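You operate a simulated robot arm through the tools that you are given. There is no shell and no other tool. Be economical: measure what you need, move in short steps, check, and stop when the job is done.

The job below is to be done with a simulated two-armed robot. You get a single attempt, and the scene is never put back.

JOB
Put the purple wiping pad on the upper shelf under the caps drawer. Open the cartons cupboard door, fetch the green-band beaker and set it on the upper shelf of the cartons cupboard, then shut the door. Take the lid off the cream jar on the finishing bench and lay it down there. Take the green stopper and leave it on the bench right of the red mixer. Take the red-band beaker and leave it on the blue test card. Put the small steel bowl from the blending bench in the sink bowl. Take the yellow jar and put it on the finishing bench. Do these in any order. Set down upright: green-band beaker, red-band beaker, yellow jar.

It is judged by the outcome, as a careful person would: the job done as asked, and still so three seconds after it is handed in. It fails if anything else is knocked over, pushed out of place, dropped, spilled or broken. A push-on lid holds only when it is set on centred and level and pressed home; a screw cap is set on level and turned clockwise until tight.

ROBOT AND FRAMES
Two 7-joint arms with two-finger parallel grippers on one trunk, on a base that drives. Base frame: it is fixed to the floor where the robot stands at the start and does not move with it; the origin is under the middle of the robot, x ahead of it, y to its left, z up. Units: mm, degrees, N and s.
The left shoulder is at the start at [50, 187, 1044], the right one opposite. With the tool pointing down near the work surface each hand reaches from about 100 to 660 mm from the robot's upright axis, wherever it stands, measured 20 degrees to its own side. Places, roughly: bench right of the red mixer [600, -4600, 900]; blue test card [500, -3750, 1000]; cartons cupboard door [-2200, -3200, 500]; cream jar [500, 750, 1000]; finishing bench [700, 200, 900]; green stopper (3x3x3 cm) [600, -3600, 900]; green-band beaker (8x8x9 cm) [700, 700, 900]; purple wiping pad (7x5x3 cm) [700, 200, 900]; red-band beaker (6x6x8 cm) [-1100, -5800, 900]; sink bowl [-2400, -4900, 800]; small steel bowl (11x11x6 cm) [-2100, -5800, 900]; upper shelf of the cartons cupboard [-2400, -3200, 500]; upper shelf under the caps drawer (25x52 cm) [560, -260, 400]; yellow jar [-2500, -2250, 1000]. Payload 3.43 kg a hand.
The TCP of each hand is the grasp point between the finger pads, 30 mm short of the fingertips. In the tool frame z runs along the fingers and y along their closing line. Largest opening 94 mm; finger width 28, thickness 10; the body of the gripper, 50 by 96 mm, starts 55 mm behind the TCP.
Orientation is that of the tool frame in the base frame, as [roll, pitch, yaw] about the fixed x, y, z axes, in that order (R = Rz(yaw) Ry(pitch) Rx(roll)). With the fingers straight down and closing along the base's y, the tool's x points along the base's -x, its y along +y and its z along -z.

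CONTROLS
- The arms move only by the tool apply_moves. It takes "left_motion", "right_motion" or both (then of equal length, played together; a hand with none holds still); each is text: rows parted by semicolons, each of 7 numbers parted by spaces: the shift along the base's x, y, z in mm, then the turn, a rotation vector about the base's x, y, z in degrees, then the gripper command, from -1 (shut) to 1 (fully open), values between in proportion. In form: dx dy dz wx wy wz claw; .... A call has 1 to 10 rows; each row is the pose to reach, as a shift and turn from the pose commanded when the call began. Each row takes 0.2 s and may step no farther than 50 mm and 8.6 degrees from the row before; otherwise, or with a gripper value out of range, the whole call is refused. Where a pose cannot be reached the arm comes as near as it can. A force on the tool above 40 N (or 10 N above the force at the start of the call, whichever is more), or a blocked arm, ends the call early, and 0.2 s more pass. Each finger travels about 153 mm/s and halts on what it meets, pressing with about 22 N; the grip force reading is that of the motor and also rises with nothing between the fingers. The clock runs only during rows and for 0.2 s after the last one: add rows that repeat a pose to give the fingers time. It gives the time, the measured TCP pose, the force on the tool (base axes), the opening and the grip force at its end, in the units of the frame above (readings bear some noise), with the torque about the TCP (base axes, N m) and any sound that the robot's microphone picked up.
- Cameras (640 x 400 px; columns grow to the right, rows downward): "scene" is now at [150.3, 10.6, 1249.5]; the picture's right is [0.11, -0.99, 0.00], its down [-0.15, -0.02, -0.99] and it looks along [0.98, 0.11, -0.15] (base axes); focal length 214 px, centre (320, 200). "left" rides on the left gripper at [76, -14, -102] in its tool frame; the picture's right is [0.18, 0.98, 0.00], its down [-0.75, 0.14, -0.64] and it looks along [-0.63, 0.12, 0.77] (tool axes); focal length 243 px, centre (320, 200). "right" rides on the right gripper at [76, 14, -103] in its tool frame; the picture's right is [-0.18, 0.98, 0.00], its down [-0.75, -0.14, -0.64] and it looks along [-0.63, -0.12, 0.77] (tool axes); focal length 243 px, centre (320, 200). There is no depth. A picture from a camera that has moved, and an enlarged one, comes with that camera's place and axes in the base frame and with its lens.
- get_image(camera): a new picture of that camera. The clock stands still meanwhile.
- move_column(by): slides the trunk up (or, below 0, down) by that many mm; the arms and the scene camera ride with it, the base frame stays. It gives what a move gives, with no picture.
- roll_base(legs): drives the robot by 1 to 6 legs, each [ahead, left, turn to the left] in mm, mm and degrees, along the robot's own axes; the way and the turn of a leg run together, so that a leg with both is an arc; at most 1500 mm and 180 degrees a leg. The arms and the cameras ride along, it lands a little off, and it stops where it bumps. It gives what a move gives.
- head_to(pan, tilt): turns the head with the scene camera to pan (to the left, within 80 degrees either way) and tilt (down, from -29 to 69), counted from straight ahead of the robot. It gives what a move gives.
- enlarge(camera, box): a new picture of the part [left, top, right, bottom] of that camera's present view, enlarged. The clock stands still meanwhile.
- job_done(): hands the job in; it is judged then, once.

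Go step by step. Nothing tells you exact positions but the pictures and the camera data: compare them with the known pose of the tool, close in by small moves and look again before you grip or let go. The budget is 217 turns and 212 pictures, counting those below and the enlarged ones. Unless the task says otherwise, let go and move clear before handing in, and close with one line.

The tools are called after "Emit:" as name(argument=value, ...) on one line, values as JSON. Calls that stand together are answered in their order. apply_moves: Moves the arms, as the interface text tells. Its arguments: {"type":"object","properties":{"left_motion":{"type":"string"},"right_motion":{"type":"string"}},"required":[]} The other tools are called the same way: move_column (by) slides the trunk up or down; roll_base (legs) drives the base; head_to (pan, tilt) turns the head that bears the scene camera; get_image (camera) takes a picture; enlarge (camera, box) takes an enlarged picture of a part of a camera's view; job_done () hands the job in.

At the start:

```text
time: 0.0
left_eef_pos: [375.6, 374.8, 1225.0]
left_tool_rot: [179.9, 0.1, -179.9]
left_force: [0.0, -0.4, -0.4]
left_torque: [0.0, 0.03, 0.01]
left_finger_gap: 94.1
left_finger_force: 0.0
right_eef_pos: [279.1, -0.6, 1218.9]
right_tool_rot: [-179.9, 0.0, 180.0]
right_force: [0.0, 0.2, 0.4]
right_torque: [0.01, 0.04, 0.01]
right_finger_gap: 94.0
right_finger_force: 0.1
trunk travel left (down, up): [-259.0, 172.0]
robot x, y, heading: [-2.8, -1.2, 0.3]
head pan, tilt: [6.4, 8.4]
```

scene: 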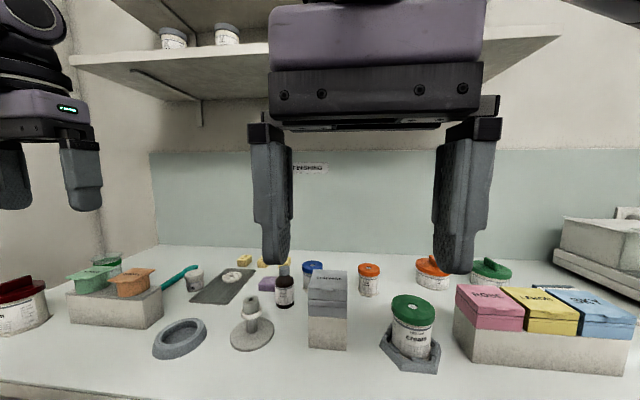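
right: 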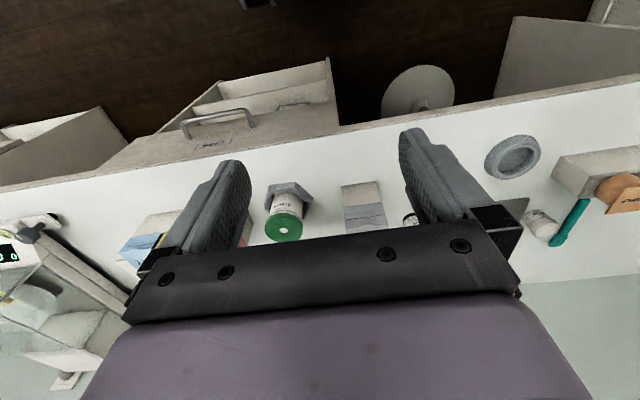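
left: 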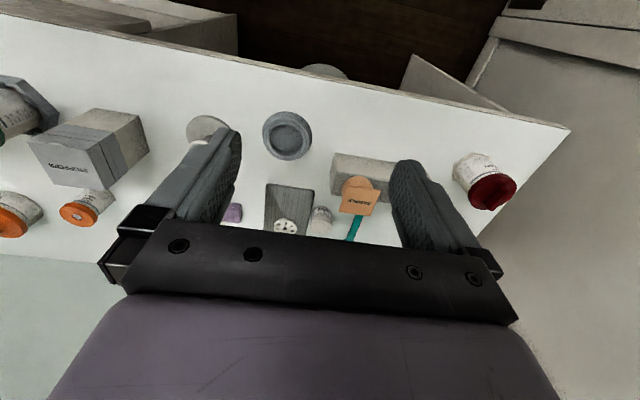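

I see the finishing bench ahead, with the right hand blocking part of the view. I'll look closer at the labels first.

Emit:
enlarge(camera="scene", box=[0, 220, 320, 400])

Emit:
enlarge(camera="scene", box=[300, 220, 640, 400])

Emit:
enlarge(camera="right", box=[80, 40, 560, 260])

```text
2.00 times, centred on (160, 310) of scene
camera zoom: at [150.3, 10.6, 1249.5], right [0.11, -0.99, 0.0], down [-0.15, -0.02, -0.99], along [0.98, 0.11, -0.15], focal length 429 px, centre (640, -20)
```

zoom: 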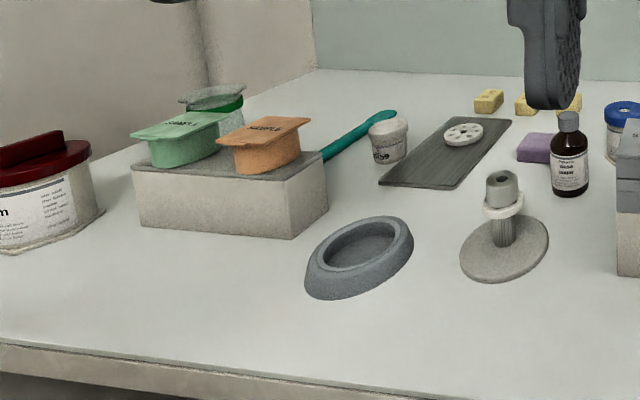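

```text
1.88 times, centred on (470, 310) of scene
camera zoom: at [150.3, 10.6, 1249.5], right [0.11, -0.99, 0.0], down [-0.15, -0.02, -0.99], along [0.98, 0.11, -0.15], focal length 404 px, centre (38, -7)
```

zoom: 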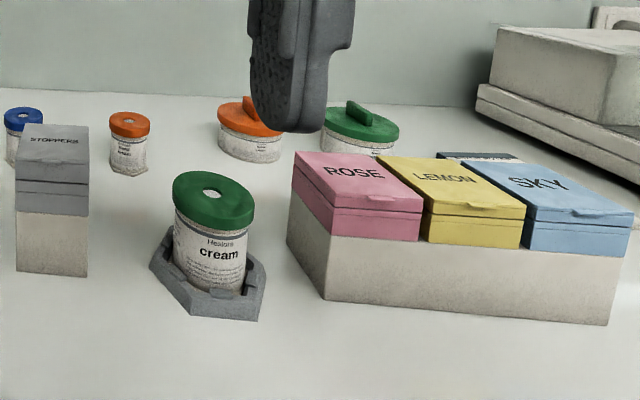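

```text
1.33 times, centred on (320, 150) of right
camera zoom: at [203.2, 14.0, 1320.1], right [0.18, 0.98, 0.0], down [0.75, -0.14, 0.64], along [0.63, -0.12, -0.77], focal length 324 px, centre (320, 267)
```

zoom: 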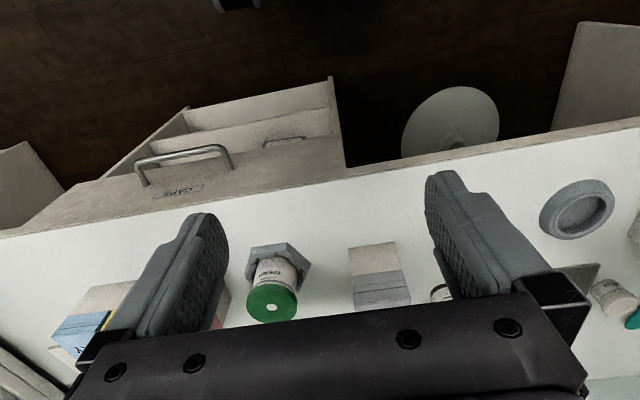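

Labels are partly readable; I'll clear the right hand out of the view and look at the bench with the head tilted toward each part.

Emit:
apply_moves(right_motion="0 -45 0 0 0 0 1;0 -90 0 0 0 0 1;0 -135 0 0 0 0 1;0 -180 0 0 0 0 1;0 -225 0 0 0 0 1;0 -270 0 0 0 0 1;0 -315 0 0 0 0 1")

Emit:
head_to(pan=25, tilt=30)

Emit:
get_image(camera="scene")

```text
time: 1.6
left_eef_pos: [375.3, 375.1, 1226.0]
left_tool_rot: [179.9, 0.0, -179.9]
left_force: [-0.8, 0.3, 0.1]
left_torque: [0.0, 0.02, 0.03]
left_finger_gap: 94.0
left_finger_force: 0.0
right_eef_pos: [297.8, -296.2, 1199.9]
right_tool_rot: [179.9, 0.0, -179.9]
right_force: [0.1, -0.9, 0.5]
right_torque: [-0.01, 0.01, -0.01]
right_finger_gap: 93.7
right_finger_force: 0.0
right hand out of reach, approached as far as the arm can: row 6, 7
trunk travel left (down, up): [-259.0, 172.0]
robot x, y, heading: [1.1, 0.4, 0.1]
head pan, tilt: [6.4, 8.4]
```

```text
time: 2.5
left_eef_pos: [376.0, 374.5, 1225.6]
left_tool_rot: [-179.9, 0.0, -179.9]
left_force: [-0.4, 0.4, 0.5]
left_torque: [-0.01, 0.04, 0.01]
left_finger_gap: 94.0
left_finger_force: 0.0
right_eef_pos: [296.4, -294.6, 1200.5]
right_tool_rot: [179.8, 0.0, 180.0]
right_force: [0.4, 0.4, 0.5]
right_torque: [0.0, 0.0, 0.0]
right_finger_gap: 94.0
right_finger_force: 0.0
trunk travel left (down, up): [-259.0, 172.0]
robot x, y, heading: [-1.2, 1.9, -0.2]
head pan, tilt: [25.0, 30.0]
```

```text
205 pictures are left
camera scene: at [140.2, 38.5, 1214.6], right [0.42, -0.91, 0.0], down [-0.45, -0.21, -0.87], along [0.79, 0.37, -0.5], focal length 214 px, centre (320, 200)
```

scene: 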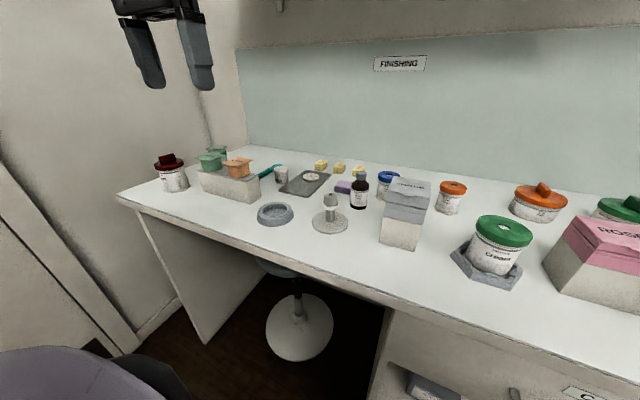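

The leftmost jar has a dark red lid; I need to read its label.

Emit:
head_to(pan=50, tilt=25)

Emit:
enlarge(camera="scene", box=[200, 120, 440, 270])

```text
time: 3.3
left_eef_pos: [374.9, 375.1, 1225.5]
left_tool_rot: [179.9, 0.1, -179.9]
left_force: [0.6, 0.5, -0.7]
left_torque: [-0.01, 0.03, 0.02]
left_finger_gap: 94.0
left_finger_force: 0.1
right_eef_pos: [296.0, -296.6, 1199.7]
right_tool_rot: [-179.9, 0.0, 179.9]
right_force: [-0.7, -0.2, -0.4]
right_torque: [0.0, 0.03, -0.01]
right_finger_gap: 93.8
right_finger_force: 0.0
trunk travel left (down, up): [-259.0, 172.0]
robot x, y, heading: [0.3, -0.0, -0.1]
head pan, tilt: [50.0, 25.0]
```

```text
2.67 times, centred on (320, 195) of scene
camera zoom: at [117.5, 70.8, 1222.5], right [0.77, -0.64, 0.0], down [-0.27, -0.32, -0.91], along [0.58, 0.69, -0.42], focal length 572 px, centre (320, 213)
```

zoom: 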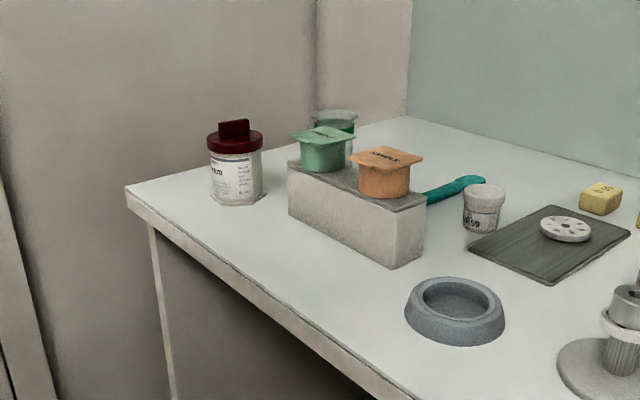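

I'll drive left to stand in front of the jar and the beaker, then look again.

Emit:
roll_base(legs=[[0, 500, 0]])

Emit:
head_to(pan=25, tilt=30)

Emit:
get_image(camera="scene")

Emit:
get_image(camera="left")

```text
time: 8.2
left_eef_pos: [377.6, 873.6, 1226.4]
left_tool_rot: [179.9, 0.0, 179.9]
left_force: [0.1, -0.1, 0.5]
left_torque: [0.02, 0.02, 0.01]
left_finger_gap: 94.1
left_finger_force: 0.0
right_eef_pos: [297.2, 203.1, 1200.2]
right_tool_rot: [180.0, 0.1, 179.9]
right_force: [0.1, -0.6, -0.1]
right_torque: [0.0, 0.01, 0.0]
right_finger_gap: 94.0
right_finger_force: 0.0
trunk travel left (down, up): [-259.0, 172.0]
robot x, y, heading: [6.5, 498.6, -0.2]
head pan, tilt: [50.0, 25.0]
```

```text
time: 9.1
left_eef_pos: [378.1, 874.5, 1226.2]
left_tool_rot: [179.9, -0.1, 179.9]
left_force: [0.0, -0.5, -0.5]
left_torque: [0.0, 0.0, -0.02]
left_finger_gap: 94.2
left_finger_force: 0.1
right_eef_pos: [296.6, 202.4, 1200.2]
right_tool_rot: [179.9, 0.0, 179.8]
right_force: [0.1, -0.1, -0.6]
right_torque: [-0.01, 0.02, -0.01]
right_finger_gap: 94.0
right_finger_force: 0.0
trunk travel left (down, up): [-259.0, 172.0]
robot x, y, heading: [-1.7, 497.0, 0.0]
head pan, tilt: [25.0, 30.0]
```

```text
203 pictures are left
camera scene: at [140.9, 538.5, 1214.5], right [0.42, -0.91, 0.0], down [-0.45, -0.21, -0.87], along [0.79, 0.36, -0.5], focal length 214 px, centre (320, 200)
```

scene: 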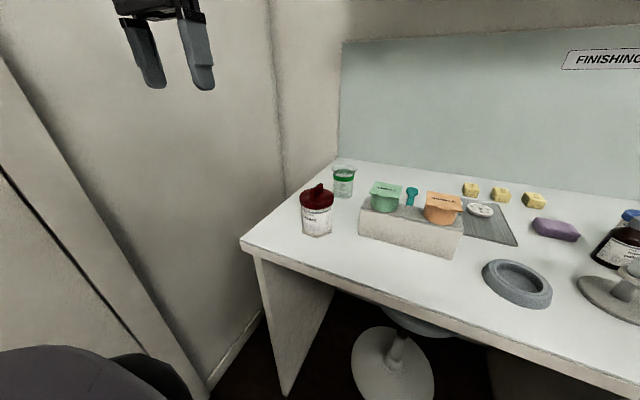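

```text
202 pictures are left
camera left: at [300.5, 858.8, 1326.9], right [-0.18, 0.98, 0.0], down [0.75, 0.14, 0.64], along [0.63, 0.12, -0.77], focal length 243 px, centre (320, 200)
```

left: 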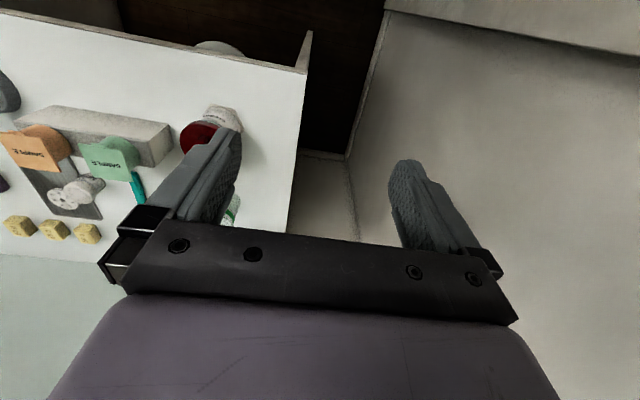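

Emit:
enlarge(camera="scene", box=[285, 150, 365, 250])

Emit:
enlarge(camera="scene", box=[280, 140, 480, 265])

```text
4.00 times, centred on (325, 200) of scene
camera zoom: at [140.9, 538.5, 1214.5], right [0.42, -0.91, 0.0], down [-0.45, -0.21, -0.87], along [0.79, 0.36, -0.5], focal length 858 px, centre (300, 200)
```

zoom: 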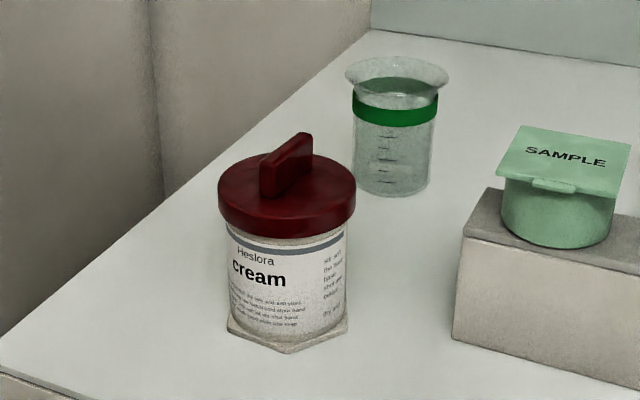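

```text
3.20 times, centred on (380, 202) of scene
camera zoom: at [140.9, 538.5, 1214.5], right [0.42, -0.91, 0.0], down [-0.45, -0.21, -0.87], along [0.79, 0.36, -0.5], focal length 686 px, centre (128, 192)
```

zoom: 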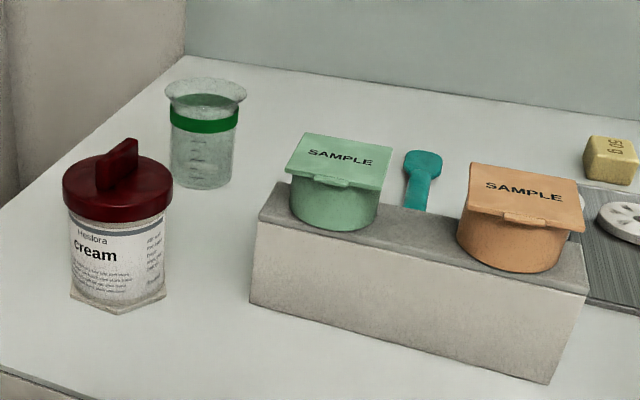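

The jar with the dark red lid is the cream jar, at about [495, 715], bench at z≈900, with a bar on its lid, and the green-band beaker is behind it. I'll bring the left hand above it to see the bar's direction.

Emit:
apply_moves(left_motion="5 -40 -10 0 0 0 1;10 -80 -20 0 0 0 1;15 -120 -30 0 0 0 1;20 -159 -40 0 0 0 1;20 -159 -40 0 0 0 1")

Emit:
get_image(camera="left")

Emit:
get_image(camera="scene")

```text
time: 10.3
left_eef_pos: [397.5, 717.0, 1186.0]
left_tool_rot: [180.0, 0.2, -180.0]
left_force: [0.6, 0.2, 0.3]
left_torque: [-0.01, -0.02, -0.01]
left_finger_gap: 94.0
left_finger_force: 0.0
right_eef_pos: [295.0, 203.5, 1199.9]
right_tool_rot: [179.9, 0.0, 179.9]
right_force: [-1.0, 0.4, 0.8]
right_torque: [0.03, 0.01, -0.02]
right_finger_gap: 94.1
right_finger_force: 0.0
trunk travel left (down, up): [-259.0, 172.0]
robot x, y, heading: [2.3, 497.7, -0.2]
head pan, tilt: [25.0, 30.0]
```

```text
199 pictures are left
camera left: at [320.8, 701.3, 1287.4], right [-0.18, 0.98, 0.0], down [0.75, 0.14, 0.64], along [0.63, 0.12, -0.77], focal length 243 px, centre (320, 200)
```

left: 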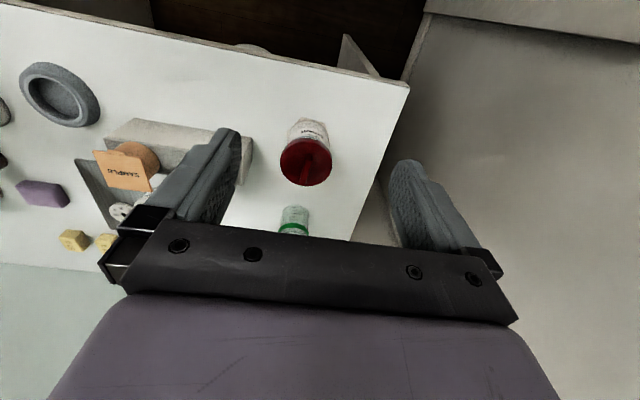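

```text
198 pictures are left
camera scene: at [140.6, 538.4, 1214.6], right [0.42, -0.91, 0.0], down [-0.45, -0.21, -0.87], along [0.79, 0.36, -0.5], focal length 214 px, centre (320, 200)
```

scene: 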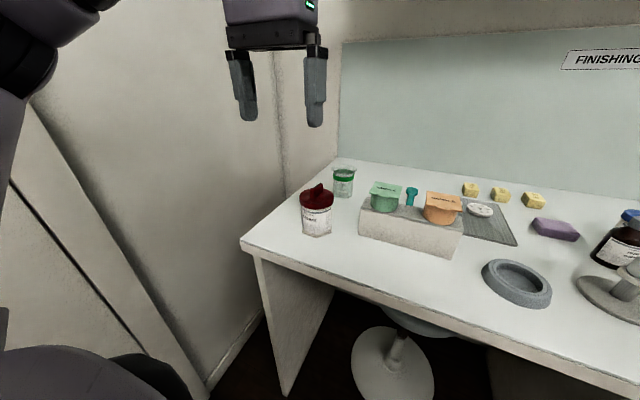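

Emit:
enlarge(camera="left", box=[256, 100, 352, 240])

```text
2.86 times, centred on (304, 170) of left
camera zoom: at [320.8, 701.3, 1287.4], right [-0.18, 0.98, 0.0], down [0.75, 0.14, 0.64], along [0.63, 0.12, -0.77], focal length 693 px, centre (366, 286)
```

zoom: 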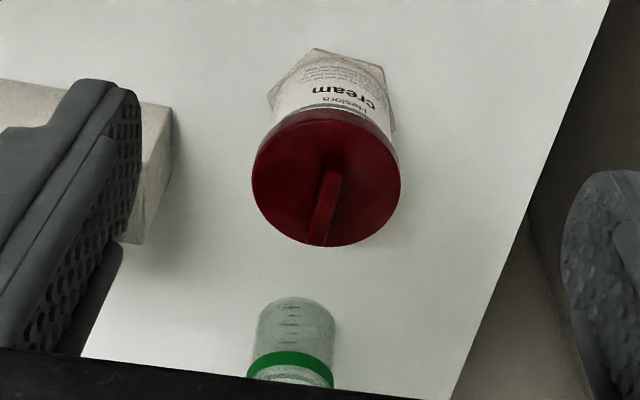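

The lid's bar runs nearly along x, lid centre ≈ [499, 715], lid top about z 985. I'll move over it and look again closer.

Emit:
apply_moves(left_motion="35 0 -30 0 0 0 1;70 0 -60 0 0 0 1;100 0 -90 0 0 0 1;100 0 -90 0 0 0 1")

Emit:
get_image(camera="left")

Emit:
enlarge(camera="scene", box=[240, 90, 400, 250])

```text
time: 11.3
left_eef_pos: [483.3, 728.7, 1092.4]
left_tool_rot: [-180.0, 0.0, 179.8]
left_force: [0.7, -0.4, -0.1]
left_torque: [0.01, 0.03, -0.02]
left_finger_gap: 94.0
left_finger_force: 0.2
left hand out of reach, approached as far as the arm can: row 2, 3, 4
right_eef_pos: [295.6, 202.7, 1199.9]
right_tool_rot: [179.9, -0.1, 179.8]
right_force: [0.0, -0.5, 0.1]
right_torque: [-0.02, 0.0, -0.01]
right_finger_gap: 93.8
right_finger_force: 0.0
trunk travel left (down, up): [-259.0, 172.0]
robot x, y, heading: [2.5, 501.7, -0.1]
head pan, tilt: [25.0, 30.0]
```

```text
196 pictures are left
camera left: at [406.5, 712.8, 1192.5], right [-0.18, 0.98, 0.0], down [0.75, 0.14, 0.64], along [0.63, 0.12, -0.77], focal length 243 px, centre (320, 200)
```

left: 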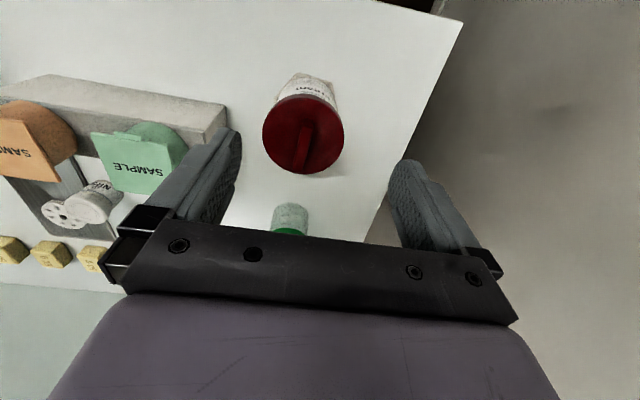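

```text
2.50 times, centred on (320, 170) of scene
camera zoom: at [140.9, 538.4, 1214.5], right [0.42, -0.91, 0.0], down [-0.45, -0.21, -0.87], along [0.79, 0.36, -0.5], focal length 536 px, centre (320, 275)
```

zoom: 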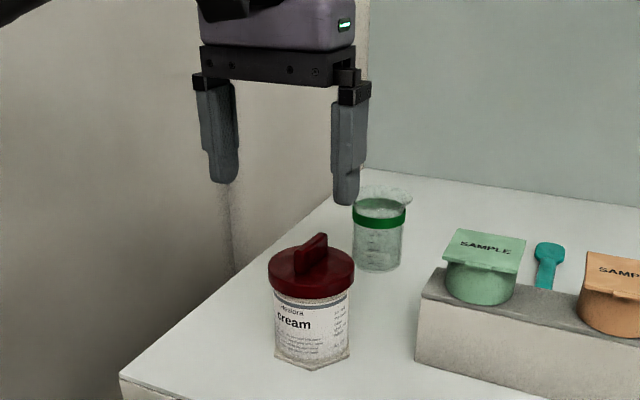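

The hand can't reach far enough from here. I'll drive 120 mm forward with the hand pulled back 90 mm, then re-look.

Emit:
apply_moves(left_motion="-45 0 10 0 0 0 1;-90 -5 20 0 0 0 1;-90 -5 20 0 0 0 1")

Emit:
roll_base(legs=[[130, 0, 0]])

Emit:
get_image(camera="left")

Emit:
get_image(camera="scene")

```text
time: 12.1
left_eef_pos: [392.2, 726.3, 1111.5]
left_tool_rot: [-180.0, 0.1, -180.0]
left_force: [1.3, 0.0, -1.0]
left_torque: [0.0, 0.0, 0.02]
left_finger_gap: 93.9
left_finger_force: 0.0
right_eef_pos: [297.1, 202.9, 1199.3]
right_tool_rot: [179.9, 0.1, 179.8]
right_force: [-0.5, -0.9, 0.2]
right_torque: [0.02, -0.03, 0.0]
right_finger_gap: 94.1
right_finger_force: 0.0
trunk travel left (down, up): [-259.0, 172.0]
robot x, y, heading: [-0.0, 498.9, 0.1]
head pan, tilt: [25.0, 30.0]
```

```text
time: 13.4
left_eef_pos: [521.7, 725.8, 1113.4]
left_tool_rot: [-179.9, 0.1, 180.0]
left_force: [0.1, 0.6, -0.8]
left_torque: [0.0, 0.02, 0.0]
left_finger_gap: 94.0
left_finger_force: 0.0
right_eef_pos: [426.5, 201.1, 1201.5]
right_tool_rot: [179.8, -0.1, 179.8]
right_force: [-0.1, 0.4, -0.9]
right_torque: [0.0, 0.02, -0.01]
right_finger_gap: 94.1
right_finger_force: 0.0
trunk travel left (down, up): [-259.0, 172.0]
robot x, y, heading: [128.4, 498.9, 0.0]
head pan, tilt: [25.0, 30.0]
```

```text
194 pictures are left
camera left: at [444.4, 709.4, 1212.5], right [-0.18, 0.98, 0.0], down [0.75, 0.14, 0.64], along [0.63, 0.12, -0.77], focal length 243 px, centre (320, 200)
```

left: 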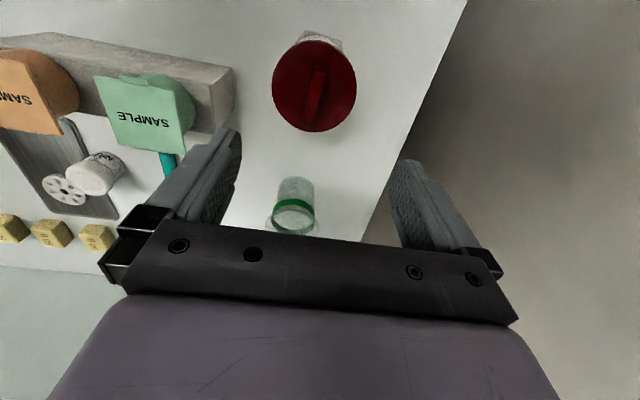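

```text
193 pictures are left
camera scene: at [269.8, 538.0, 1214.4], right [0.42, -0.91, 0.0], down [-0.45, -0.21, -0.87], along [0.79, 0.36, -0.5], focal length 214 px, centre (320, 200)
```

scene: 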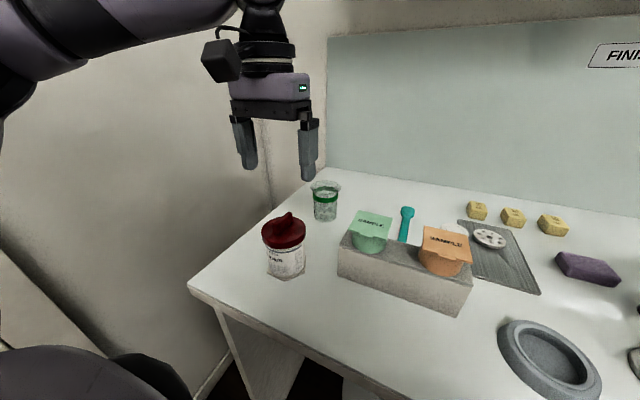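

Triangulation gives the lid centre at [506, 716], lid top z≈980, bar along x. I'll go over it to z≈1045 with a check.

Emit:
apply_moves(left_motion="-16 -10 -20 0 0 0 1;-16 -10 -45 0 0 0 0.2;-16 -10 -68 0 0 0 0;-16 -10 -68 0 0 0 0")

Emit:
get_image(camera="left")

Emit:
enlarge(camera="scene", box=[220, 130, 380, 290])

```text
time: 14.4
left_eef_pos: [503.8, 714.1, 1042.1]
left_tool_rot: [-180.0, 0.1, 179.9]
left_force: [-0.4, 0.2, -0.6]
left_torque: [-0.01, 0.0, 0.0]
left_finger_gap: 46.8
left_finger_force: 0.1
right_eef_pos: [425.3, 202.1, 1198.9]
right_tool_rot: [179.9, 0.0, 179.8]
right_force: [0.7, 0.3, 0.3]
right_torque: [0.01, 0.03, 0.02]
right_finger_gap: 94.1
right_finger_force: 0.0
trunk travel left (down, up): [-259.0, 172.0]
robot x, y, heading: [129.4, 500.4, 0.1]
head pan, tilt: [25.0, 30.0]
```

```text
192 pictures are left
camera left: at [427.4, 699.5, 1143.6], right [-0.18, 0.98, 0.0], down [0.75, 0.14, 0.64], along [0.63, 0.12, -0.77], focal length 243 px, centre (320, 200)
```

left: 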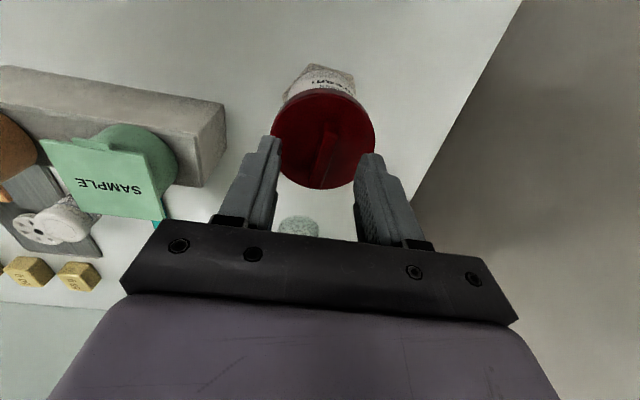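

```text
2.50 times, centred on (300, 210) of scene
camera zoom: at [269.2, 538.0, 1214.5], right [0.42, -0.91, 0.0], down [-0.45, -0.21, -0.87], along [0.79, 0.36, -0.5], focal length 536 px, centre (370, 175)
```

zoom: 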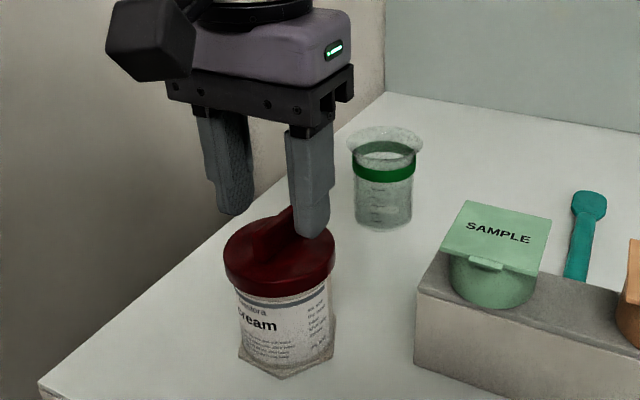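

Lid centre now reads [505, 717] with the bar about −5° off x. I'll descend onto the bar and grip it.

Emit:
apply_moves(left_motion="1 2 -10 0 0 -5 0;1 2 -20 0 0 -5 0;1 2 -26 0 0 -5 0;1 2 -26 0 0 -5 -0.5;1 2 -26 0 0 -5 -1;1 2 -26 0 0 -5 -1")

Emit:
get_image(camera="left")

```text
time: 15.8
left_eef_pos: [506.0, 717.3, 1018.1]
left_tool_rot: [180.0, 0.2, 175.0]
left_force: [0.4, 5.4, 13.0]
left_torque: [0.21, 0.0, -0.01]
left_finger_gap: 8.7
left_finger_force: 22.0
right_eef_pos: [425.6, 203.6, 1199.9]
right_tool_rot: [180.0, 0.1, 179.8]
right_force: [0.6, -0.3, 0.4]
right_torque: [-0.01, -0.03, -0.01]
right_finger_gap: 93.9
right_finger_force: 0.1
trunk travel left (down, up): [-259.0, 172.0]
robot x, y, heading: [129.0, 499.6, 0.1]
head pan, tilt: [25.0, 30.0]
```

```text
190 pictures are left
camera left: at [426.4, 708.4, 1118.9], right [-0.1, 1.0, 0.0], down [0.76, 0.07, 0.64], along [0.64, 0.06, -0.76], focal length 243 px, centre (320, 200)
```

left: 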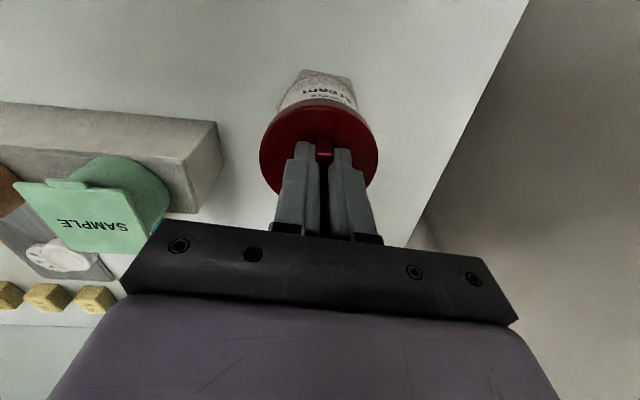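

The bar is gripped. I'll turn counter-clockwise by 40° and watch the forces.

Emit:
apply_moves(left_motion="0 0 2 0 0 8 -1;0 0 2 0 0 16 -1;0 0 2 0 0 24 -1;0 0 2 0 0 32 -1;0 0 2 0 0 40 -1")

Emit:
get_image(camera="left")

Emit:
enlarge(camera="scene", box=[220, 130, 380, 290])

```text
time: 17.0
left_eef_pos: [505.2, 716.2, 1019.4]
left_tool_rot: [180.0, 0.0, -145.0]
left_force: [-1.1, 0.2, -0.7]
left_torque: [0.01, 0.01, 0.0]
left_finger_gap: 8.7
left_finger_force: 21.6
right_eef_pos: [425.4, 202.4, 1199.7]
right_tool_rot: [179.9, 0.0, 179.8]
right_force: [-0.5, -0.1, 1.0]
right_torque: [0.03, -0.01, -0.01]
right_finger_gap: 94.1
right_finger_force: 0.0
trunk travel left (down, up): [-259.0, 172.0]
robot x, y, heading: [130.0, 500.1, -0.3]
head pan, tilt: [25.0, 30.0]
```

```text
189 pictures are left
camera left: at [450.9, 659.9, 1120.3], right [-0.72, 0.7, 0.0], down [0.53, 0.55, 0.64], along [0.45, 0.46, -0.77], focal length 243 px, centre (320, 200)
```

left: 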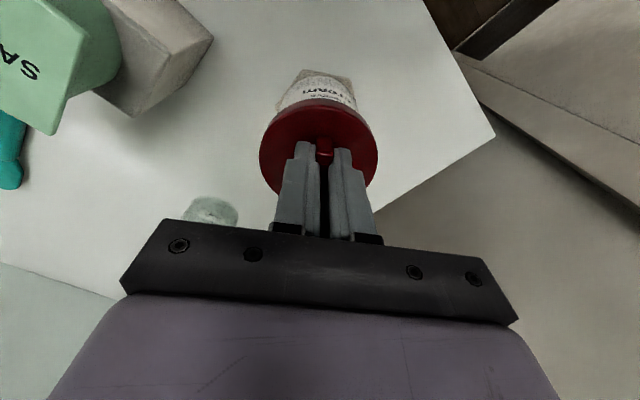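

```text
2.50 times, centred on (300, 210) of scene
camera zoom: at [269.3, 538.0, 1214.5], right [0.42, -0.91, 0.0], down [-0.45, -0.21, -0.87], along [0.79, 0.36, -0.5], focal length 536 px, centre (370, 175)
```

zoom: 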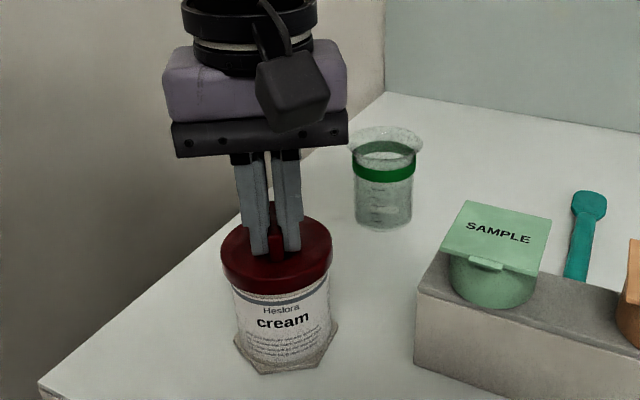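

The whole jar turned with the lid (its hex foot isn't fixed), so I need the right hand to hold the body. I'll turn the jar back, and stage the right hand low and tilted 50° to come in beneath the left hand.

Emit:
apply_moves(left_motion="0 0 0 0 0 -8 -1;0 0 0 0 0 -16 -1;0 0 0 0 0 -24 -1;0 0 0 0 0 -32 -1;0 0 0 0 0 -40 -1;0 0 0 0 0 -40 -1;0 0 0 0 0 -40 -1", right_motion="-15 0 -45 1.2 -7 2.7 1;-30 0 -90 2.4 -14 5.3 1;-45 0 -130 3.7 -21 8 1;-45 40 -150 4.9 -28 10.6 1;-45 80 -160 6.2 -35 13.3 1;-45 125 -166 7.4 -42.2 16 1;-45 170 -166 8.7 -49.4 18.7 1")

Emit:
get_image(camera="right")

Emit:
get_image(camera="scene")

```text
time: 18.5
left_eef_pos: [505.0, 715.8, 1020.4]
left_tool_rot: [179.9, 0.0, 174.7]
left_force: [-0.3, -0.7, -0.1]
left_torque: [0.06, -0.03, 0.01]
left_finger_gap: 8.6
left_finger_force: 21.7
right_eef_pos: [415.4, 346.2, 1087.2]
right_tool_rot: [-176.5, 43.7, -158.2]
right_force: [15.4, -29.0, -1.8]
right_torque: [0.43, 0.0, 4.42]
right_finger_gap: 94.0
right_finger_force: 0.0
right hand out of reach, approached as far as the arm can: row 4, 5, 6, 7
trunk travel left (down, up): [-259.0, 172.0]
robot x, y, heading: [129.0, 500.2, -0.0]
head pan, tilt: [25.0, 30.0]
stopped in row 7 (right hand): the force on the tool passed its limit at 167 N (the readings are from after the stop); the commanded pose is now the measured one
```

```text
187 pictures are left
camera right: at [290.9, 319.4, 1108.3], right [-0.2, 0.98, 0.08], down [0.13, -0.06, 0.99], along [0.97, 0.21, -0.11], focal length 243 px, centre (320, 200)
```

right: 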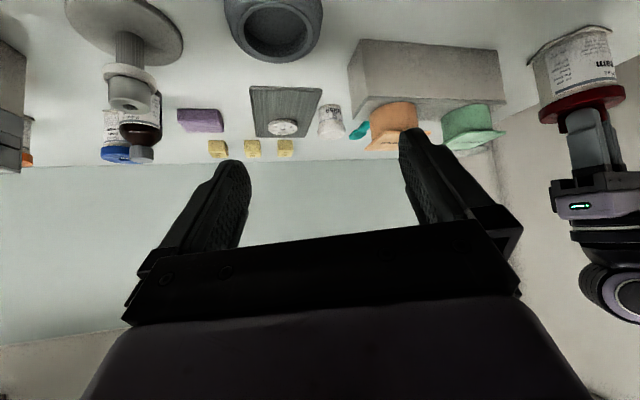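

```text
186 pictures are left
camera scene: at [269.0, 537.3, 1214.6], right [0.42, -0.91, 0.0], down [-0.45, -0.21, -0.87], along [0.79, 0.36, -0.5], focal length 214 px, centre (320, 200)
```

scene: 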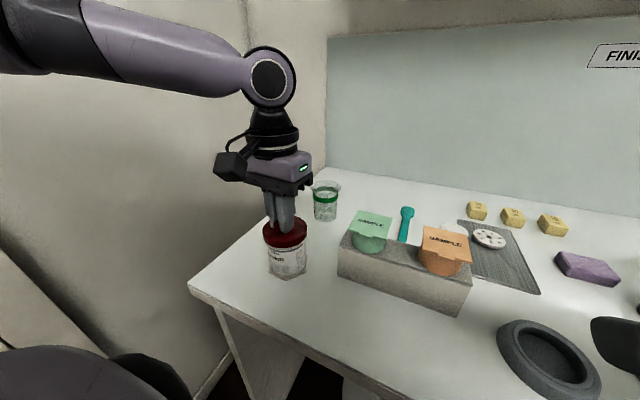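

The right arm got blocked, folded too close to the body. I'll back the right hand off, let go of the lid and raise the left hand, then stand the robot farther back.

Emit:
apply_moves(left_motion="0 0 0 0 0 0 -0.5;0 0 0 0 0 0 0.2;0 0 30 0 0 0 0.2;0 0 70 0 0 0 0.5;0 0 100 0 0 0 1", right_motion="0 -30 10 0 0 0 1;10 -60 20 0 0 0 1;20 -100 20 0 0 0 1;30 -140 20 0 0 0 1;40 -170 20 0 0 0 1")

Emit:
roll_base(legs=[[-110, 100, 0]])

Emit:
get_image(camera="scene")

```text
time: 19.7
left_eef_pos: [505.5, 720.0, 1122.1]
left_tool_rot: [-180.0, -0.1, 174.6]
left_force: [0.0, 0.1, -0.6]
left_torque: [-0.01, -0.03, -0.01]
left_finger_gap: 94.0
left_finger_force: 0.1
right_eef_pos: [454.4, 176.4, 1109.8]
right_tool_rot: [-177.0, 43.8, -158.4]
right_force: [-0.4, 1.0, -0.1]
right_torque: [0.0, 0.01, 0.02]
right_finger_gap: 94.2
right_finger_force: 0.0
trunk travel left (down, up): [-259.0, 172.0]
robot x, y, heading: [127.6, 498.1, -0.2]
head pan, tilt: [25.0, 30.0]
```

```text
time: 21.2
left_eef_pos: [394.0, 819.6, 1120.6]
left_tool_rot: [180.0, 0.1, 174.8]
left_force: [-0.3, 0.1, -0.1]
left_torque: [0.0, 0.0, 0.0]
left_finger_gap: 93.9
left_finger_force: 0.1
right_eef_pos: [341.4, 277.2, 1109.6]
right_tool_rot: [-176.9, 43.8, -158.6]
right_force: [-0.3, -0.1, 0.2]
right_torque: [-0.02, 0.03, 0.0]
right_finger_gap: 94.2
right_finger_force: 0.0
trunk travel left (down, up): [-259.0, 172.0]
robot x, y, heading: [14.4, 602.5, -0.2]
head pan, tilt: [25.0, 30.0]
```

```text
185 pictures are left
camera scene: at [157.4, 638.4, 1214.6], right [0.42, -0.91, 0.0], down [-0.45, -0.21, -0.87], along [0.79, 0.36, -0.5], focal length 214 px, centre (320, 200)
```

scene: 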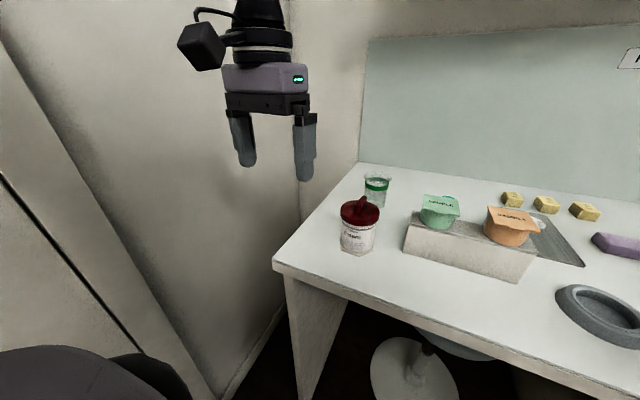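

Jar undisturbed. Now I bring the right hand (already tilted ~44°) to a staging point in front of the jar.

Emit:
apply_moves(right_motion="5 45 -5 0 0 0 1;10 90 -10 0 0 0 1;15 135 -15 0 0 0 1;20 180 -20 0 0 0 1;25 225 -30 0 0 0 1;35 270 -40 0 0 0 1;45 315 -50 0 0 0 1;55 360 -60 0 0 0 1;60 395 -65 0 0 0 1;60 395 -65 0 0 0 1")

Emit:
get_image(camera="right")

Emit:
get_image(camera="scene")

```text
time: 23.4
left_eef_pos: [394.4, 819.3, 1119.8]
left_tool_rot: [180.0, 0.1, 174.7]
left_force: [0.0, -0.3, -0.1]
left_torque: [0.0, -0.01, 0.0]
left_finger_gap: 94.0
left_finger_force: 0.0
right_eef_pos: [406.9, 671.1, 1044.8]
right_tool_rot: [-177.1, 43.9, -158.6]
right_force: [0.8, -0.6, 0.0]
right_torque: [-0.02, 0.0, 0.0]
right_finger_gap: 94.0
right_finger_force: 0.1
trunk travel left (down, up): [-259.0, 172.0]
robot x, y, heading: [16.4, 599.4, -0.0]
head pan, tilt: [25.0, 30.0]
```

```text
184 pictures are left
camera right: at [282.0, 644.1, 1065.2], right [-0.2, 0.98, 0.09], down [0.13, -0.07, 0.99], along [0.97, 0.21, -0.11], focal length 243 px, centre (320, 200)
```

right: 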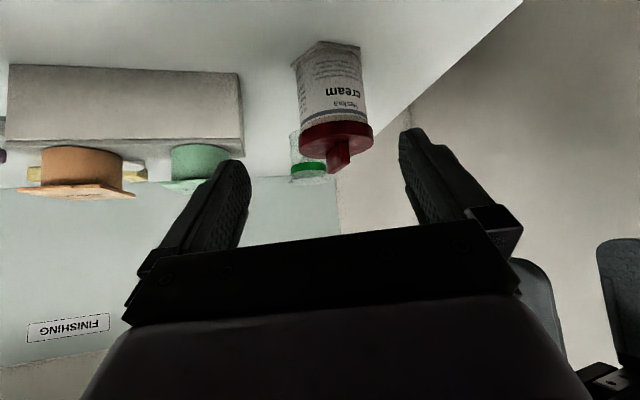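

```text
183 pictures are left
camera scene: at [157.6, 638.0, 1214.5], right [0.42, -0.91, 0.0], down [-0.45, -0.21, -0.87], along [0.79, 0.36, -0.5], focal length 214 px, centre (320, 200)
```

scene: 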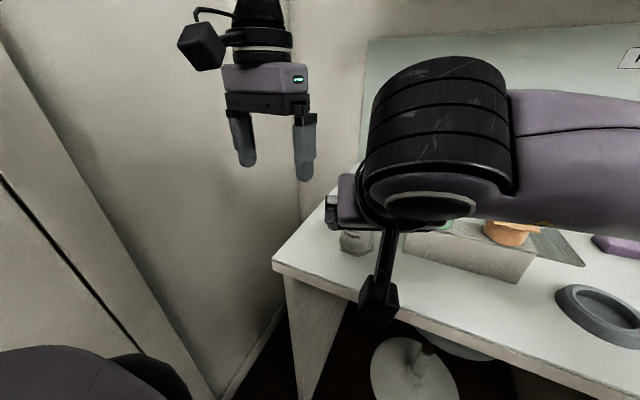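

The jar is well framed. I'll line up sideways, then slide the open fingers around its body below the lid.

Emit:
apply_moves(right_motion="0 14.5 0 0 0 0 1;22 21 -24 0 0 0 1;44 28 -48 0 0 0 1;66 35 -72 0 0 0 1;66 35 -72 0 0 0 1")

Emit:
get_image(camera="right")

```text
time: 24.6
left_eef_pos: [394.9, 817.9, 1121.5]
left_tool_rot: [-180.0, 0.1, 174.7]
left_force: [0.7, -0.2, 0.2]
left_torque: [-0.02, 0.01, -0.05]
left_finger_gap: 94.0
left_finger_force: 0.0
right_eef_pos: [470.1, 706.4, 971.4]
right_tool_rot: [-177.0, 43.7, -158.6]
right_force: [0.4, -0.4, -0.3]
right_torque: [0.01, 0.02, 0.0]
right_finger_gap: 93.9
right_finger_force: 0.2
trunk travel left (down, up): [-259.0, 172.0]
robot x, y, heading: [16.2, 598.4, -0.4]
head pan, tilt: [25.0, 30.0]
```

```text
182 pictures are left
camera right: at [346.3, 679.3, 991.7], right [-0.2, 0.98, 0.09], down [0.13, -0.07, 0.99], along [0.97, 0.21, -0.11], focal length 243 px, centre (320, 200)
```

right: 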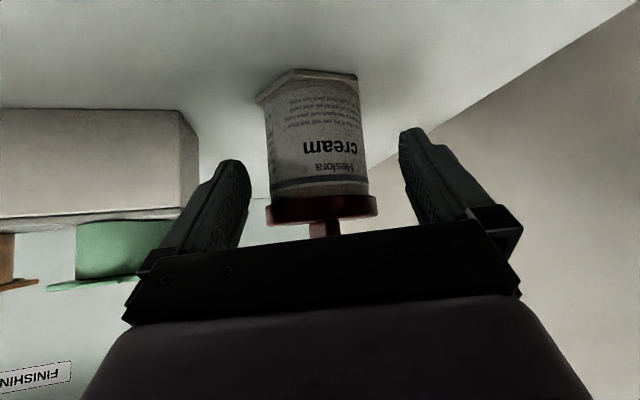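

Emit:
apply_moves(right_motion="13 3 -10 0 0 0 1;26 6.5 -20 0 0 0 1;26 6.5 -20 0 0 0 1;26 6.5 -20 0 0 0 0.5;26 6.5 -20 0 0 0 0;26 6.5 -20 0 0 0 -0.5;26 6.5 -20 0 0 0 -1")

Emit:
get_image(camera="right")

Emit:
get_image(camera="left")

```text
time: 26.2
left_eef_pos: [395.5, 818.1, 1121.3]
left_tool_rot: [-180.0, 0.1, 174.7]
left_force: [-0.3, 0.7, -0.2]
left_torque: [-0.01, 0.01, -0.04]
left_finger_gap: 94.1
left_finger_force: 0.1
right_eef_pos: [495.1, 714.0, 950.9]
right_tool_rot: [-177.1, 43.8, -158.7]
right_force: [0.0, 0.2, 0.5]
right_torque: [0.06, -0.02, -0.03]
right_finger_gap: 70.1
right_finger_force: 22.0
trunk travel left (down, up): [-259.0, 172.0]
robot x, y, heading: [14.6, 603.5, -0.1]
head pan, tilt: [25.0, 30.0]
```

```text
181 pictures are left
camera right: at [371.5, 686.6, 971.8], right [-0.2, 0.98, 0.09], down [0.13, -0.07, 0.99], along [0.97, 0.21, -0.11], focal length 243 px, centre (320, 200)
```

right: 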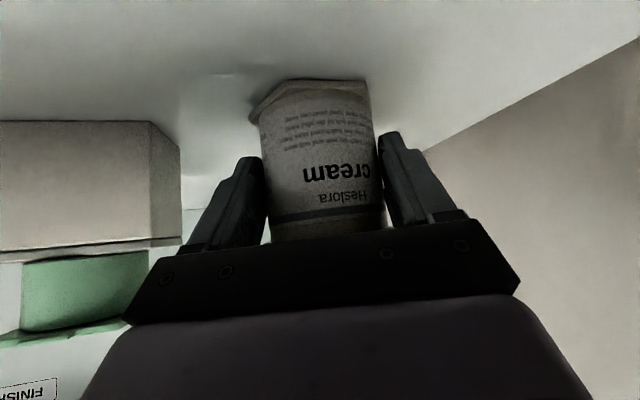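

```text
180 pictures are left
camera left: at [316.8, 810.7, 1221.6], right [-0.09, 1.0, 0.0], down [0.76, 0.07, 0.64], along [0.64, 0.06, -0.77], focal length 243 px, centre (320, 200)
```

left: 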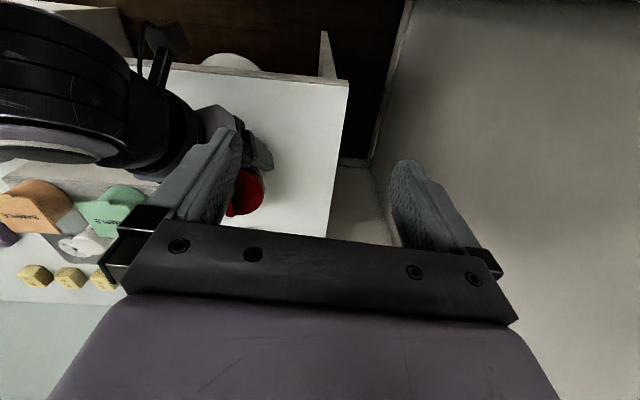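

Jar body held, but the left hand's camera would come within centimetres of the right wrist. I'll release, back the right hand off, and use the left hand to turn the jar so the bar sits at a clear angle.

Emit:
apply_moves(right_motion="0 0 0 0 0 0 0.5;0 0 0 0 0 0 1;-25 -8 27 0 0 0 1;-52 -16 56 0 0 0 1;-80 -25 86 0 0 0 1;-105 -45 110 0 0 0 1;-110 -90 110 0 0 0 1;-110 -130 110 0 0 0 1")

Emit:
apply_moves(left_motion="40 -35 -10 0 0 0 1;80 -70 -20 0 0 0 0.6;110 -101 -30 0 0 0 0;110 -101 -50 0 0 0 0;110 -101 -70 0 0 0 0;110 -101 -70 0 0 0 0")

Emit:
get_image(camera="left")

```text
time: 28.0
left_eef_pos: [394.1, 817.3, 1121.6]
left_tool_rot: [180.0, -0.1, 174.7]
left_force: [0.5, -1.0, -0.2]
left_torque: [0.01, -0.01, -0.01]
left_finger_gap: 93.8
left_finger_force: 0.1
right_eef_pos: [384.9, 581.7, 1061.5]
right_tool_rot: [-176.9, 43.7, -158.7]
right_force: [-0.1, -0.1, 0.4]
right_torque: [0.03, 0.01, -0.04]
right_finger_gap: 94.2
right_finger_force: 0.0
trunk travel left (down, up): [-259.0, 172.0]
robot x, y, heading: [20.8, 602.1, -0.3]
head pan, tilt: [25.0, 30.0]
```

```text
refused: row 1 steps farther than a row can; nothing moved
```

```text
179 pictures are left
camera left: at [316.8, 810.2, 1221.7], right [-0.09, 1.0, 0.0], down [0.76, 0.07, 0.64], along [0.64, 0.06, -0.77], focal length 243 px, centre (320, 200)
```

left: 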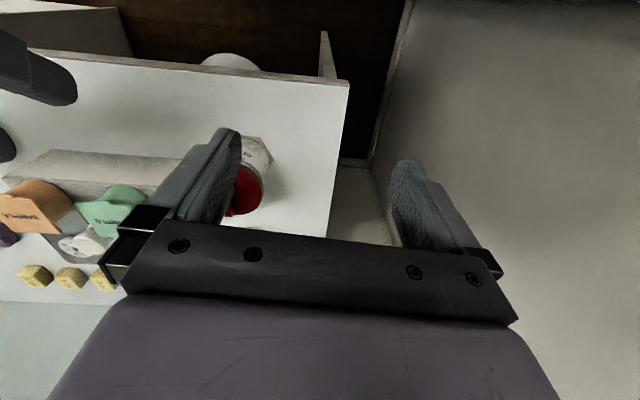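

Emit:
apply_moves(left_motion="28 -25 -10 0 0 0 1;56 -50 -20 0 0 0 0.6;84 -77 -30 0 0 0 0;111 -101 -40 0 0 0 0;111 -101 -60 0 0 0 0;111 -101 -70 0 0 0 0;111 -101 -70 0 0 0 0")

Emit:
get_image(camera="left")

```text
time: 29.6
left_eef_pos: [456.5, 779.5, 1082.6]
left_tool_rot: [180.0, 0.1, 174.7]
left_force: [0.2, -0.8, -0.1]
left_torque: [0.05, -0.03, 0.02]
left_finger_gap: 46.9
left_finger_force: 0.1
left hand out of reach, approached as far as the arm can: row 2, 3, 4, 5, 6, 7
right_eef_pos: [384.7, 582.8, 1061.7]
right_tool_rot: [-177.0, 43.8, -158.7]
right_force: [0.5, 0.7, -0.8]
right_torque: [0.02, 0.04, -0.02]
right_finger_gap: 93.8
right_finger_force: 0.0
trunk travel left (down, up): [-259.0, 172.0]
robot x, y, heading: [17.3, 600.5, -0.0]
head pan, tilt: [25.0, 30.0]
```

```text
178 pictures are left
camera left: at [378.1, 771.1, 1182.5], right [-0.09, 1.0, 0.0], down [0.76, 0.07, 0.64], along [0.64, 0.06, -0.77], focal length 243 px, centre (320, 200)
```

left: 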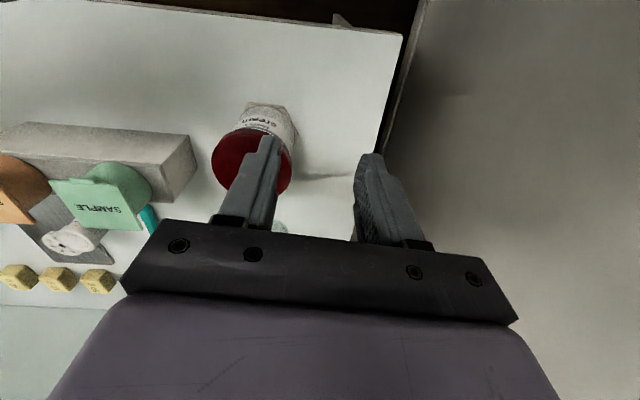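

The left hand is out of reach at this height; raising the trunk will give more reach with the tool pointing down.

Emit:
move_column(by=150)

Emit:
apply_moves(left_motion="10 -10 -40 0 0 0 0;20 -25 -80 0 0 0 0;30 -40 -120 0 0 0 0;40 -55 -155 0 0 0 0;49 -63 -185 0 0 0 0;49 -63 -185 0 0 0 0;49 -63 -185 0 0 0 0")

Emit:
get_image(camera="left")

Emit:
get_image(camera="scene")

```text
time: 31.4
left_eef_pos: [457.7, 778.5, 1231.6]
left_tool_rot: [180.0, 0.0, 174.6]
left_force: [-0.4, 0.2, 0.1]
left_torque: [-0.02, 0.02, 0.03]
left_finger_gap: 46.8
left_finger_force: 0.0
right_eef_pos: [385.6, 581.7, 1211.6]
right_tool_rot: [-177.1, 43.7, -158.6]
right_force: [0.2, -0.6, 0.3]
right_torque: [-0.02, -0.01, 0.03]
right_finger_gap: 93.9
right_finger_force: 0.0
trunk travel left (down, up): [-409.0, 22.0]
robot x, y, heading: [17.2, 597.5, -0.0]
head pan, tilt: [25.0, 30.0]
```

```text
time: 33.0
left_eef_pos: [470.7, 763.1, 1058.6]
left_tool_rot: [-179.8, 0.0, 174.7]
left_force: [0.0, 0.5, -0.2]
left_torque: [0.01, -0.01, 0.0]
left_finger_gap: 47.1
left_finger_force: 0.1
left hand out of reach, approached as far as the arm can: row 1, 2, 3, 4, 5, 6, 7
right_eef_pos: [385.6, 582.4, 1211.3]
right_tool_rot: [-177.1, 43.8, -158.5]
right_force: [0.0, -0.4, -0.3]
right_torque: [-0.02, 0.01, 0.0]
right_finger_gap: 93.9
right_finger_force: 0.0
trunk travel left (down, up): [-409.0, 22.0]
robot x, y, heading: [15.6, 597.1, -0.3]
head pan, tilt: [25.0, 30.0]
```

```text
177 pictures are left
camera left: at [393.1, 754.4, 1158.2], right [-0.09, 1.0, 0.0], down [0.76, 0.07, 0.64], along [0.64, 0.06, -0.77], focal length 243 px, centre (320, 200)
```

left: 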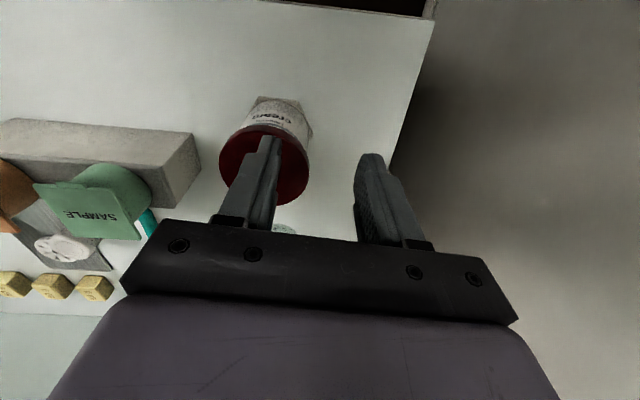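

```text
176 pictures are left
camera scene: at [157.7, 638.1, 1364.5], right [0.42, -0.91, 0.0], down [-0.45, -0.21, -0.87], along [0.79, 0.36, -0.5], focal length 214 px, centre (320, 200)
```

scene: 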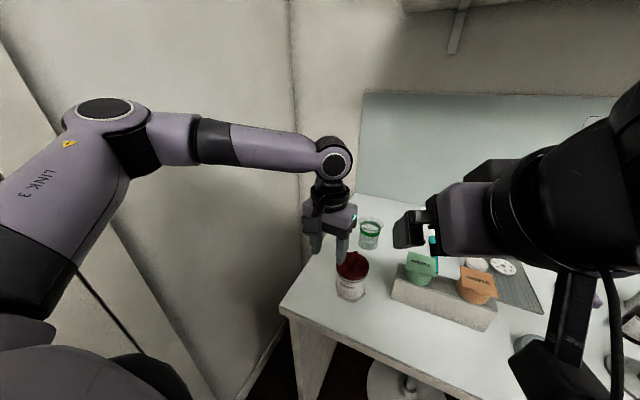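

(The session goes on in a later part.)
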